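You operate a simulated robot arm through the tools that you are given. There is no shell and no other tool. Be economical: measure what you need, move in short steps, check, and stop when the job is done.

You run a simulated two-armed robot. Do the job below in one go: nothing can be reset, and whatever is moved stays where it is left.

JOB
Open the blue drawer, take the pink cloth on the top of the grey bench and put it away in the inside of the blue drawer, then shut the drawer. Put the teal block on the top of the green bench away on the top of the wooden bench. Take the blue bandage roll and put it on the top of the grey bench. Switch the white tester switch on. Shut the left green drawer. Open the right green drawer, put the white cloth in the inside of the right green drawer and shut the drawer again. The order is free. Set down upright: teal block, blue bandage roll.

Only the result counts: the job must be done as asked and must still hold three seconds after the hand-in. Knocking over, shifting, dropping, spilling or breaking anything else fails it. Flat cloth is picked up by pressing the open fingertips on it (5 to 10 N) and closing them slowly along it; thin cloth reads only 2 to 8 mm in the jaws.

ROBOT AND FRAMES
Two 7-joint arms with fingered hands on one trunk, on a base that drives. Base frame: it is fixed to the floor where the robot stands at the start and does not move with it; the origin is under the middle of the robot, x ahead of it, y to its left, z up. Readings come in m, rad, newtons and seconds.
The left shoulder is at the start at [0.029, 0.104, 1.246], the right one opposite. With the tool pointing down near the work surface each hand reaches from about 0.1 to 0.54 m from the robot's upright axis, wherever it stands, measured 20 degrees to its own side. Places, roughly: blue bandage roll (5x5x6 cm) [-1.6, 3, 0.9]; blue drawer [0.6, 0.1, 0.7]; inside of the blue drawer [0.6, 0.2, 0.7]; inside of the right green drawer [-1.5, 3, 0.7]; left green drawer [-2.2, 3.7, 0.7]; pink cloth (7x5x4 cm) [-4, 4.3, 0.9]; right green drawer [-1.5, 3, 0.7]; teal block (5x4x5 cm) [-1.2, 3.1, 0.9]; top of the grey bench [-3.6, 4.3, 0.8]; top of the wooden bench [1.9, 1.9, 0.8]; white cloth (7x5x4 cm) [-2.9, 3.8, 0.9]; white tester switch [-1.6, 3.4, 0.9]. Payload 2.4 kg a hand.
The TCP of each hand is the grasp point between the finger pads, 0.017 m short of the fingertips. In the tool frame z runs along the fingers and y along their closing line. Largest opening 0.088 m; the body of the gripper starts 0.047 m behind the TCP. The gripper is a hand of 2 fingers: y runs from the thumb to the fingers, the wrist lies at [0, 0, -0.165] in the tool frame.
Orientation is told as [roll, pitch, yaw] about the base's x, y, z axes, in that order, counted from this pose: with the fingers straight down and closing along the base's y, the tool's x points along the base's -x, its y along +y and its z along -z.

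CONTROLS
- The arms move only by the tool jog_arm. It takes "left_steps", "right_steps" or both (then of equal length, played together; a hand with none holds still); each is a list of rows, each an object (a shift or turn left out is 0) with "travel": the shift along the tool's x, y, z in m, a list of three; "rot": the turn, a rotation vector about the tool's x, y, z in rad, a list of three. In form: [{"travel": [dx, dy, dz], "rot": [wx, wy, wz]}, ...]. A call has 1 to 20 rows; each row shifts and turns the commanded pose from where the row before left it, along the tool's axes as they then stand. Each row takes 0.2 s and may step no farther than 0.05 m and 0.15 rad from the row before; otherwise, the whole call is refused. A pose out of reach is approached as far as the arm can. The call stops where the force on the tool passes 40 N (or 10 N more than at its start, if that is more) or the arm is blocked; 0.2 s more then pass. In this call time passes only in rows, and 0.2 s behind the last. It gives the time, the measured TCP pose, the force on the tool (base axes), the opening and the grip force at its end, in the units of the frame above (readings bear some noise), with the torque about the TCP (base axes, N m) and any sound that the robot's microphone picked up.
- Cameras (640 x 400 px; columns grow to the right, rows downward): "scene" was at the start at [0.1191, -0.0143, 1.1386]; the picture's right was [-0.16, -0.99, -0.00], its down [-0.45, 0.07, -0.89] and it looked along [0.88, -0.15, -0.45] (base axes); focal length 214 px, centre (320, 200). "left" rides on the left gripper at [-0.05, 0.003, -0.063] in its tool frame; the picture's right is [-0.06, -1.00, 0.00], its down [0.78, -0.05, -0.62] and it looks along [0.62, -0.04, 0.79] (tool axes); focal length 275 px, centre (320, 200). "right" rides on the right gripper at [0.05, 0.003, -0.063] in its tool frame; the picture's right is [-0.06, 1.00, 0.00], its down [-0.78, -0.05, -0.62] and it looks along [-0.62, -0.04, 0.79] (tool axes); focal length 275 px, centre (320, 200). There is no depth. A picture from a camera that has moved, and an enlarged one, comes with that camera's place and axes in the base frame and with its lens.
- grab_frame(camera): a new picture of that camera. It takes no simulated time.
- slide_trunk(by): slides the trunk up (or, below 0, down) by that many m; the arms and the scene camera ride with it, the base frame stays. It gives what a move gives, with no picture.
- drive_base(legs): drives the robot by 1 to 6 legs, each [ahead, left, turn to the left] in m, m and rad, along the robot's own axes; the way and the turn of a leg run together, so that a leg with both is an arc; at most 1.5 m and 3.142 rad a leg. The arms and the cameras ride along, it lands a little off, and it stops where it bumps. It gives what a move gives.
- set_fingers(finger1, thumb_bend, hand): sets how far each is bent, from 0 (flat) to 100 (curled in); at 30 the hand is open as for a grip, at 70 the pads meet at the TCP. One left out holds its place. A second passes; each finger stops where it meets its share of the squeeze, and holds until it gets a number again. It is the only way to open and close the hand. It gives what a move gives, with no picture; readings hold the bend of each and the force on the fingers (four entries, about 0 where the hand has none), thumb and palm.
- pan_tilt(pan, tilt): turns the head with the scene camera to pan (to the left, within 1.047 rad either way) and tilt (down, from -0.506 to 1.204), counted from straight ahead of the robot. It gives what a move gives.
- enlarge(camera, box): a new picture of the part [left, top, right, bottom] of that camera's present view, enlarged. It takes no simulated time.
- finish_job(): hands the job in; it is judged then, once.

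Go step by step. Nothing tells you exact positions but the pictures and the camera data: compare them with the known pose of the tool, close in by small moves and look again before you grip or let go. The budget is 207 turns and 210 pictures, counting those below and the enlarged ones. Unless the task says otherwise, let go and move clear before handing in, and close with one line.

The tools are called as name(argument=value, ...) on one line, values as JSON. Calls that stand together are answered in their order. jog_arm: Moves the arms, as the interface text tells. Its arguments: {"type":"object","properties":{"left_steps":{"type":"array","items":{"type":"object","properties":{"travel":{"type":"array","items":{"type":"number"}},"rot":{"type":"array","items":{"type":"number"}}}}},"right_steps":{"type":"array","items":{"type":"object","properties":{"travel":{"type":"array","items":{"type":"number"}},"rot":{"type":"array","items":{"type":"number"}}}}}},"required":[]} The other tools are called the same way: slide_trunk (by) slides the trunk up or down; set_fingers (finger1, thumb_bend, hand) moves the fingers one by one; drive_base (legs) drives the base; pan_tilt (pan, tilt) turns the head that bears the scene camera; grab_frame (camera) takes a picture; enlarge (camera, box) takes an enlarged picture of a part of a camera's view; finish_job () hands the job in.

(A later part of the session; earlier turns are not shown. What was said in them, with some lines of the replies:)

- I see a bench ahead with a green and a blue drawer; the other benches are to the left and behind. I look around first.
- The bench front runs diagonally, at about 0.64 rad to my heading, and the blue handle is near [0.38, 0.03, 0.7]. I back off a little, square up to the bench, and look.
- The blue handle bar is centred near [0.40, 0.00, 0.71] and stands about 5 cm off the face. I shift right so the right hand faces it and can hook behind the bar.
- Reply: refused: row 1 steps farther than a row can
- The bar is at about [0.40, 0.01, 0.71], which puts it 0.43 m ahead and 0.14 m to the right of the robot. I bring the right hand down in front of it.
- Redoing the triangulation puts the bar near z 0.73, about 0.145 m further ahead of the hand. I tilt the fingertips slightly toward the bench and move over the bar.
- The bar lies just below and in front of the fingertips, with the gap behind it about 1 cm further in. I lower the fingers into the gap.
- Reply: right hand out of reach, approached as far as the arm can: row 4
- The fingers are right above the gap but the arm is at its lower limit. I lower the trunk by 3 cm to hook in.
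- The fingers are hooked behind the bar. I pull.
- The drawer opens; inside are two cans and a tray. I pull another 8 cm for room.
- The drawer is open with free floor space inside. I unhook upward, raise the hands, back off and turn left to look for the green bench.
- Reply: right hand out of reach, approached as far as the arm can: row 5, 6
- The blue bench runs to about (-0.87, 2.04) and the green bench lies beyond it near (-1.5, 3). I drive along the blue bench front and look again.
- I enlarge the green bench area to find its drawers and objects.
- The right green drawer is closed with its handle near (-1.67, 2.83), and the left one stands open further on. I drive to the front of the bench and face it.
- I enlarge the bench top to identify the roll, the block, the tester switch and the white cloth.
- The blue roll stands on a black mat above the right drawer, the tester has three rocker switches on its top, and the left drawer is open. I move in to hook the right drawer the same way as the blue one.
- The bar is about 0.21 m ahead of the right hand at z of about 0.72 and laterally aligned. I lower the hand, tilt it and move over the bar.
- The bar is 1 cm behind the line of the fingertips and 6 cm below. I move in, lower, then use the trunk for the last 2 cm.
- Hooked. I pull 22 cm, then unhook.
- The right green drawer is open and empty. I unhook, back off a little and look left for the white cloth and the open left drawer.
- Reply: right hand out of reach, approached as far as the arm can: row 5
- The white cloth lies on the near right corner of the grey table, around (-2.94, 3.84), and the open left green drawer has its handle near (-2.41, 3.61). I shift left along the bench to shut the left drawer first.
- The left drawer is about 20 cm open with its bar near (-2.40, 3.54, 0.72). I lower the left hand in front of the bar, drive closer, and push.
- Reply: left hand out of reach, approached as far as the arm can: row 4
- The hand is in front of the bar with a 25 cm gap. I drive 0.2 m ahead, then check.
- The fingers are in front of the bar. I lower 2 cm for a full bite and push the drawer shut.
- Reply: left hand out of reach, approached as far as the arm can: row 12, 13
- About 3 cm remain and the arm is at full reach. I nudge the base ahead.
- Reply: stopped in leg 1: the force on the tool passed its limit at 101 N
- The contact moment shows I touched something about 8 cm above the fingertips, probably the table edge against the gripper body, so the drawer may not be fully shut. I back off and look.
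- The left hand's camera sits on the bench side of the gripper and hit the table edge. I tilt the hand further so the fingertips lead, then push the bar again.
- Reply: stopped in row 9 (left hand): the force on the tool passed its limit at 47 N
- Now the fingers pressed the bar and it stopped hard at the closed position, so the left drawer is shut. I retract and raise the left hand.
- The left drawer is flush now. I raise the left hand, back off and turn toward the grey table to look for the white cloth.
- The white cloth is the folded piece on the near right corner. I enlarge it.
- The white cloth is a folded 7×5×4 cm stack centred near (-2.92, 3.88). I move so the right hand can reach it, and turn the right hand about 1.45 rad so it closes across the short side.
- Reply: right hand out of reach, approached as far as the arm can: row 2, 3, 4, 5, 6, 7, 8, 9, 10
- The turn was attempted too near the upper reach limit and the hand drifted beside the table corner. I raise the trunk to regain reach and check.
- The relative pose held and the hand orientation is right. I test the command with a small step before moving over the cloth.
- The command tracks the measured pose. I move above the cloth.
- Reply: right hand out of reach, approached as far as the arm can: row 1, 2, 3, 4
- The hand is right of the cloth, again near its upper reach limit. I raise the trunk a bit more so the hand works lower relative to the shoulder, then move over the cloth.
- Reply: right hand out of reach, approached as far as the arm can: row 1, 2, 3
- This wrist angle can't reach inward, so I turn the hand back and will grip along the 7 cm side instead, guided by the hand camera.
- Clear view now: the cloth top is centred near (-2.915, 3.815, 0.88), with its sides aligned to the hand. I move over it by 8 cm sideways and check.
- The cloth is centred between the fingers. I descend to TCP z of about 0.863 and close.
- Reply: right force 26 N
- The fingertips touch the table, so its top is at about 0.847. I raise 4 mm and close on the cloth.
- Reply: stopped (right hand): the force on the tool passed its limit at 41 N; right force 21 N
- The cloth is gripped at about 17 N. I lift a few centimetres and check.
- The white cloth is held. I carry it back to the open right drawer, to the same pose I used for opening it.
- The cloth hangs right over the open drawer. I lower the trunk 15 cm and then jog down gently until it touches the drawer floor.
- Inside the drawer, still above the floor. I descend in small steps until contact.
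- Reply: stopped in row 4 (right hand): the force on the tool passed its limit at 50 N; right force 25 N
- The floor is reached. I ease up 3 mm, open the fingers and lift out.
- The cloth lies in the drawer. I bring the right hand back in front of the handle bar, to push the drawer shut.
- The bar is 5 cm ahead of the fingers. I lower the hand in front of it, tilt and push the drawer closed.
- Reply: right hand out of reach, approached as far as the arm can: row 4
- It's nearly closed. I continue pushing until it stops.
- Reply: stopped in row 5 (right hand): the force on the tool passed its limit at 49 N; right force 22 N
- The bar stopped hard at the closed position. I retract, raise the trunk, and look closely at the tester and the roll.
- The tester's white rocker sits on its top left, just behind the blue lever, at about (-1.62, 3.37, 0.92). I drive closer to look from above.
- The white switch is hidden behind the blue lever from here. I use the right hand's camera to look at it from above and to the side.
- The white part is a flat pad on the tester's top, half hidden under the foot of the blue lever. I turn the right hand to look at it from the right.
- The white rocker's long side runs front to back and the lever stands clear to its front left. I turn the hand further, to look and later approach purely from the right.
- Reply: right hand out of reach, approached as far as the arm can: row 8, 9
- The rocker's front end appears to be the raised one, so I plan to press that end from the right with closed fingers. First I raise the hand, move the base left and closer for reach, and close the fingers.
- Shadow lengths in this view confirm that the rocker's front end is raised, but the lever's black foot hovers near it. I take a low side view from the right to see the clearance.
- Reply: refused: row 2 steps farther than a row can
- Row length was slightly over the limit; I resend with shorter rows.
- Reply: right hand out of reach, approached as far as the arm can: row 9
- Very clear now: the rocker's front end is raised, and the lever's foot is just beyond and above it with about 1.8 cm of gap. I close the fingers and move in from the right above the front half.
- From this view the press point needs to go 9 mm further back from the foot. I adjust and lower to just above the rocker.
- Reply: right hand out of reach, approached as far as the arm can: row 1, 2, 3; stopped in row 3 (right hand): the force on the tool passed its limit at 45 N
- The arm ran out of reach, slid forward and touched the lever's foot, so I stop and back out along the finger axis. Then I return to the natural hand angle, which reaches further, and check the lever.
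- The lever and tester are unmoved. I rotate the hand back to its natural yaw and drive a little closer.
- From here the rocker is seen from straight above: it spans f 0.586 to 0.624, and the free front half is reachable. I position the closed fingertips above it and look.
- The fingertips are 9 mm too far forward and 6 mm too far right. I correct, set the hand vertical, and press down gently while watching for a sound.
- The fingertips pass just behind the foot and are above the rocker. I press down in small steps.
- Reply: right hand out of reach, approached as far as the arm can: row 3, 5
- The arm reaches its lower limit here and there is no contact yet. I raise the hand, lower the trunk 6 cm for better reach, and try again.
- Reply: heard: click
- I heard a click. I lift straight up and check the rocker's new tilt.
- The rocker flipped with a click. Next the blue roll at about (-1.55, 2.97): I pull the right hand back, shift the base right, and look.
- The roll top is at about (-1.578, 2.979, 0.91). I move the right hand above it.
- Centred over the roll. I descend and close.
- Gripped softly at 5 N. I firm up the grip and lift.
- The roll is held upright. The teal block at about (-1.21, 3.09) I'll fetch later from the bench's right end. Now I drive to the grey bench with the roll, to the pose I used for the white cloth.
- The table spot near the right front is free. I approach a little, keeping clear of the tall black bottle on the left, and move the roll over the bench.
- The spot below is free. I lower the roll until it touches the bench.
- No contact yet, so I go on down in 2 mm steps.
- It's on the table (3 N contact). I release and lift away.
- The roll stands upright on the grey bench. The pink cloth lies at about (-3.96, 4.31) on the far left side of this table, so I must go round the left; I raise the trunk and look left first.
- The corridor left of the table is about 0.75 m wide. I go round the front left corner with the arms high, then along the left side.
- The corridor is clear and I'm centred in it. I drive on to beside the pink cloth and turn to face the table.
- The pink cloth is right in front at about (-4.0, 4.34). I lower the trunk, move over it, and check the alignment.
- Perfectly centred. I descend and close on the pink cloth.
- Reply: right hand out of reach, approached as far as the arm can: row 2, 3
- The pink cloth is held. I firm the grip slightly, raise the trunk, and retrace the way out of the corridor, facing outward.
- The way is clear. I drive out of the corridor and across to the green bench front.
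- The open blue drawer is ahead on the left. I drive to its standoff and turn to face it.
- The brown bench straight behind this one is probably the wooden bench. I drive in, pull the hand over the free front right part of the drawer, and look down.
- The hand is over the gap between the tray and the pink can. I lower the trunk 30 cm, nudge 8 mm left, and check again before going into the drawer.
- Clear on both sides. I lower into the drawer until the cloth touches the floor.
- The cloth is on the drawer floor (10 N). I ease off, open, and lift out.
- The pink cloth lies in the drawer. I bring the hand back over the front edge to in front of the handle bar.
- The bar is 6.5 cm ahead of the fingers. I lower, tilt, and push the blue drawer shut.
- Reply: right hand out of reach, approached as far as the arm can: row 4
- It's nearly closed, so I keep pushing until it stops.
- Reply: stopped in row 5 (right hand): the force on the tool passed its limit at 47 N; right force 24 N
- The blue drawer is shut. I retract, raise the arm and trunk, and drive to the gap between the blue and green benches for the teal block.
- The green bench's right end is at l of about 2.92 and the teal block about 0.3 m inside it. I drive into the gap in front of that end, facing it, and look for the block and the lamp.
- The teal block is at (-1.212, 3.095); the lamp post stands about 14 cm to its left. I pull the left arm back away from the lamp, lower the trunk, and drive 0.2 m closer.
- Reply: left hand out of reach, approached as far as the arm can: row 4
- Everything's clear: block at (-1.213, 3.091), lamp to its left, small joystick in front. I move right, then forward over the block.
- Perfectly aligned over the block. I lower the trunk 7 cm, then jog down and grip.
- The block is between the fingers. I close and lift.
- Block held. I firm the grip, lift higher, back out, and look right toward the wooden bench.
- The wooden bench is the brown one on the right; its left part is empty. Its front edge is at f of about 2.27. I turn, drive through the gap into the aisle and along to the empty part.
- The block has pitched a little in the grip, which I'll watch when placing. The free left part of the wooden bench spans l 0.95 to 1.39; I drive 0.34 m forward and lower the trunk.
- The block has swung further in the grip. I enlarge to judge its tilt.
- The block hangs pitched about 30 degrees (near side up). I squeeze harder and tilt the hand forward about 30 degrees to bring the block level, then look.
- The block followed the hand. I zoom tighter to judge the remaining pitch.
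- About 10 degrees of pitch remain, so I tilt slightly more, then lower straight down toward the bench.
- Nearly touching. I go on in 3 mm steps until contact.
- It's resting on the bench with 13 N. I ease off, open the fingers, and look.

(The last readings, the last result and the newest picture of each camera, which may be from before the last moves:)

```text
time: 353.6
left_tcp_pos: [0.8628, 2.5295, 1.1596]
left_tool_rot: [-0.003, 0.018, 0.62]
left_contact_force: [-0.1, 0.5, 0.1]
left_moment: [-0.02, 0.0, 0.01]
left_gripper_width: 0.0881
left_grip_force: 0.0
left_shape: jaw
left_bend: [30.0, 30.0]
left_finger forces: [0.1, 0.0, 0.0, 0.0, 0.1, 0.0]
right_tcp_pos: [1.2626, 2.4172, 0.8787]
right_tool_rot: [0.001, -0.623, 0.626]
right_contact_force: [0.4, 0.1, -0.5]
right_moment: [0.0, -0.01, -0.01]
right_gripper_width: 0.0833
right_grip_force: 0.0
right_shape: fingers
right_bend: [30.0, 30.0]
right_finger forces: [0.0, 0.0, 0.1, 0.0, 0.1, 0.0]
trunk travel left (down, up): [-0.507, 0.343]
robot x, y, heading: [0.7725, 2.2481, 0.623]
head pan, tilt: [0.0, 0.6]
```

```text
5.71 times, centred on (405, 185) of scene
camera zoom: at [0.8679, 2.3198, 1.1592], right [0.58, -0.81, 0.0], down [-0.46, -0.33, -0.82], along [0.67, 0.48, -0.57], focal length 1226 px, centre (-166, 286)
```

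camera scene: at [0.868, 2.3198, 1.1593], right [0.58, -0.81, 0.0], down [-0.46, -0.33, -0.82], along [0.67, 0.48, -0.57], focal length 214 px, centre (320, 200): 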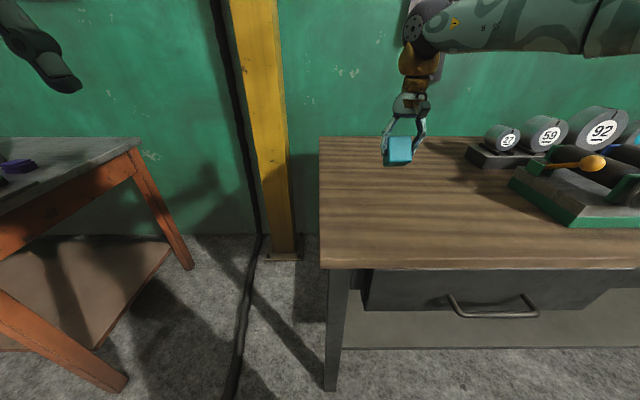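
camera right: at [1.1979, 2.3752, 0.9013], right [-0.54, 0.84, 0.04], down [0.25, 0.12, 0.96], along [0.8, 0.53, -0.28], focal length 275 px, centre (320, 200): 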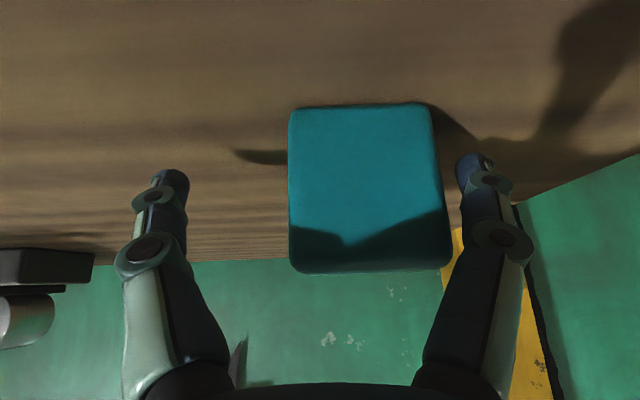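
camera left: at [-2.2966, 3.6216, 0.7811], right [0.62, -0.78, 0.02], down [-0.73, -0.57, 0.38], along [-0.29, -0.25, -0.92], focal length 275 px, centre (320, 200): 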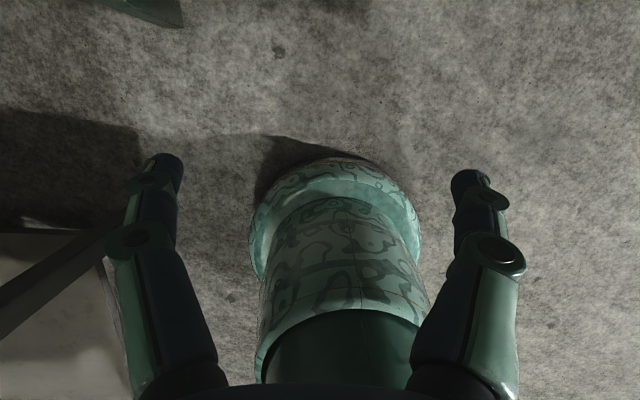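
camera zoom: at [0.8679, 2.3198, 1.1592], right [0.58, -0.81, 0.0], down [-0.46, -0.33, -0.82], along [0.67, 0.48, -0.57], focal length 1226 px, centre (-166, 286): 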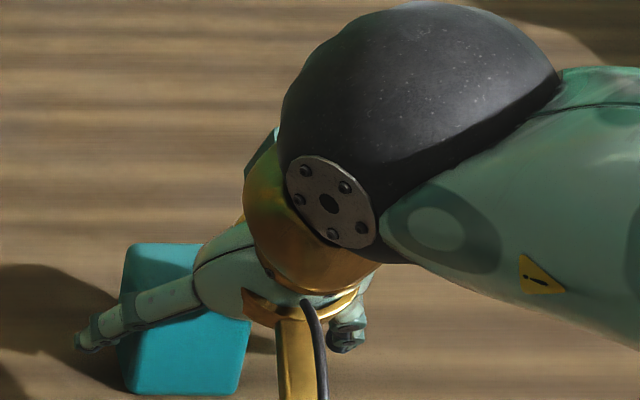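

The block stands released and upright. I centre the fingers round it and withdraw back along the finger axis.

jog_arm(right_steps=[{"travel": [0, 0.01, 0]}, {"travel": [0, 0, -0.025]}, {"travel": [0, 0, -0.04]}, {"travel": [0, 0, -0.045]}, {"travel": [0, 0, -0.045]}])

grab_frame(camera="scene")

enlarge(camera="scene", box=[340, 130, 480, 230])

```text
time: 354.8
left_tcp_pos: [0.8618, 2.5285, 1.159]
left_tool_rot: [-0.004, 0.019, 0.62]
left_contact_force: [-0.1, 0.3, 0.6]
left_moment: [0.01, 0.03, -0.01]
left_gripper_width: 0.088
left_grip_force: 0.0
left_shape: jaw
left_bend: [30.0, 30.0]
left_finger forces: [0.0, 0.0, 0.0, 0.0, 0.0, 0.0]
right_tcp_pos: [1.1804, 2.3715, 1.005]
right_tool_rot: [-0.001, -0.623, 0.626]
right_contact_force: [-0.5, 0.4, -1.0]
right_moment: [-0.03, 0.0, -0.02]
right_gripper_width: 0.0834
right_grip_force: 0.0
right_shape: fingers
right_bend: [30.0, 30.0]
right_finger forces: [0.0, 0.1, 0.0, 0.1, 0.1, 0.1]
trunk travel left (down, up): [-0.507, 0.343]
robot x, y, heading: [0.774, 2.2494, 0.624]
head pan, tilt: [0.0, 0.6]
```

```text
43 pictures are left
camera scene: at [0.8677, 2.3197, 1.1592], right [0.58, -0.81, 0.0], down [-0.46, -0.33, -0.83], along [0.67, 0.48, -0.56], focal length 214 px, centre (320, 200)
```

scene: 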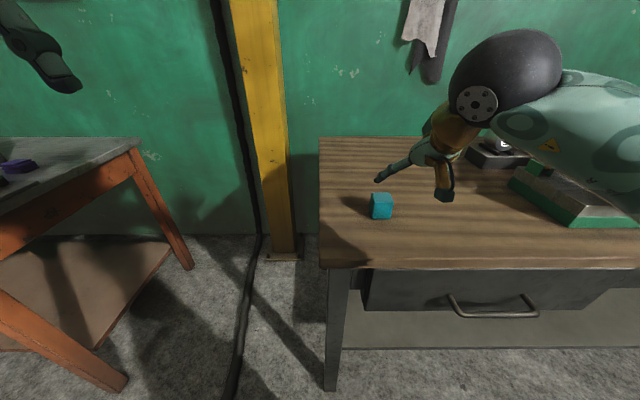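

```text
4.00 times, centred on (410, 180) of scene
camera zoom: at [0.8677, 2.3197, 1.1592], right [0.58, -0.81, 0.0], down [-0.46, -0.33, -0.83], along [0.67, 0.48, -0.56], focal length 858 px, centre (-40, 280)
```

zoom: 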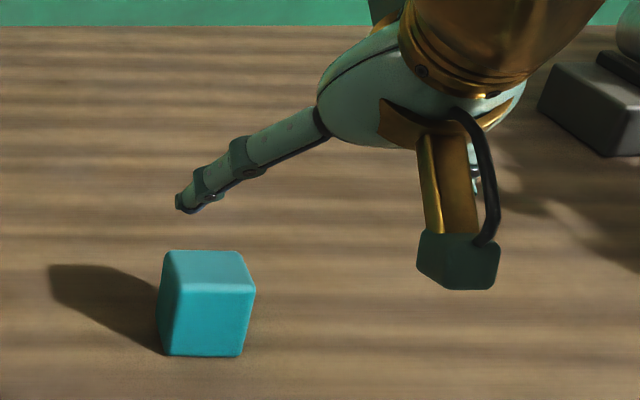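

The teal block stands upright on the wooden bench. I back off to be clear of everything before handing in.

jog_arm(right_steps=[{"travel": [0, 0, -0.03]}, {"rot": [0, 0.15, 0]}, {"rot": [0, 0.15, 0]}])

drive_base(legs=[[-0.25, 0, 0]])

grab_frame(camera="scene")

```text
time: 355.6
left_tcp_pos: [0.8616, 2.5291, 1.1595]
left_tool_rot: [-0.004, 0.018, 0.62]
left_contact_force: [0.5, 0.7, 0.6]
left_moment: [0.02, -0.01, 0.0]
left_gripper_width: 0.088
left_grip_force: 0.0
left_shape: jaw
left_bend: [30.0, 30.0]
left_finger forces: [0.0, 0.1, 0.1, 0.1, 0.1, 0.0]
right_tcp_pos: [1.1669, 2.3626, 1.0298]
right_tool_rot: [-0.002, -0.322, 0.626]
right_contact_force: [0.5, -0.2, 0.0]
right_moment: [-0.02, 0.0, 0.0]
right_gripper_width: 0.0836
right_grip_force: 0.2
right_shape: fingers
right_bend: [30.0, 30.0]
right_finger forces: [0.0, 0.0, 0.1, 0.0, 0.0, 0.1]
trunk travel left (down, up): [-0.507, 0.343]
robot x, y, heading: [0.7717, 2.248, 0.623]
head pan, tilt: [0.0, 0.6]
```

```text
time: 357.4
left_tcp_pos: [0.6592, 2.3826, 1.1586]
left_tool_rot: [-0.004, 0.019, 0.618]
left_contact_force: [-0.6, 0.7, 0.8]
left_moment: [0.03, 0.01, -0.03]
left_gripper_width: 0.088
left_grip_force: 0.0
left_shape: jaw
left_bend: [30.0, 30.0]
left_finger forces: [0.0, 0.0, 0.1, 0.0, 0.0, 0.0]
right_tcp_pos: [0.9637, 2.216, 1.0292]
right_tool_rot: [0.001, -0.324, 0.626]
right_contact_force: [-0.1, 0.4, 1.0]
right_moment: [0.01, 0.0, -0.01]
right_gripper_width: 0.0833
right_grip_force: 0.0
right_shape: fingers
right_bend: [30.0, 30.0]
right_finger forces: [0.0, 0.0, 0.1, 0.0, 0.0, 0.1]
trunk travel left (down, up): [-0.507, 0.343]
robot x, y, heading: [0.5674, 2.1047, 0.62]
head pan, tilt: [0.0, 0.6]
```

```text
41 pictures are left
camera scene: at [0.6642, 2.174, 1.1593], right [0.58, -0.81, 0.0], down [-0.46, -0.33, -0.83], along [0.67, 0.48, -0.56], focal length 214 px, centre (320, 200)
```

scene: 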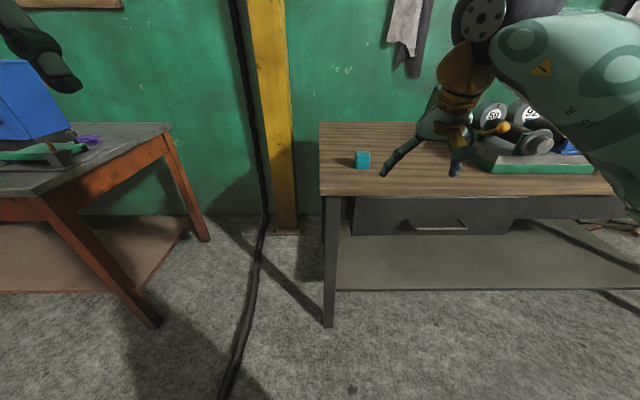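

The block stands on the wooden bench, both hands are clear, and every part of the job is done, so I hand in.

finish_job()

```text
The job is handed in.
```

I finished every part of the job and handed it in. The one thing I inferred rather than saw is that the tester is now on: I pressed the raised end of its white rocker, heard a click, and took that to be the on position.
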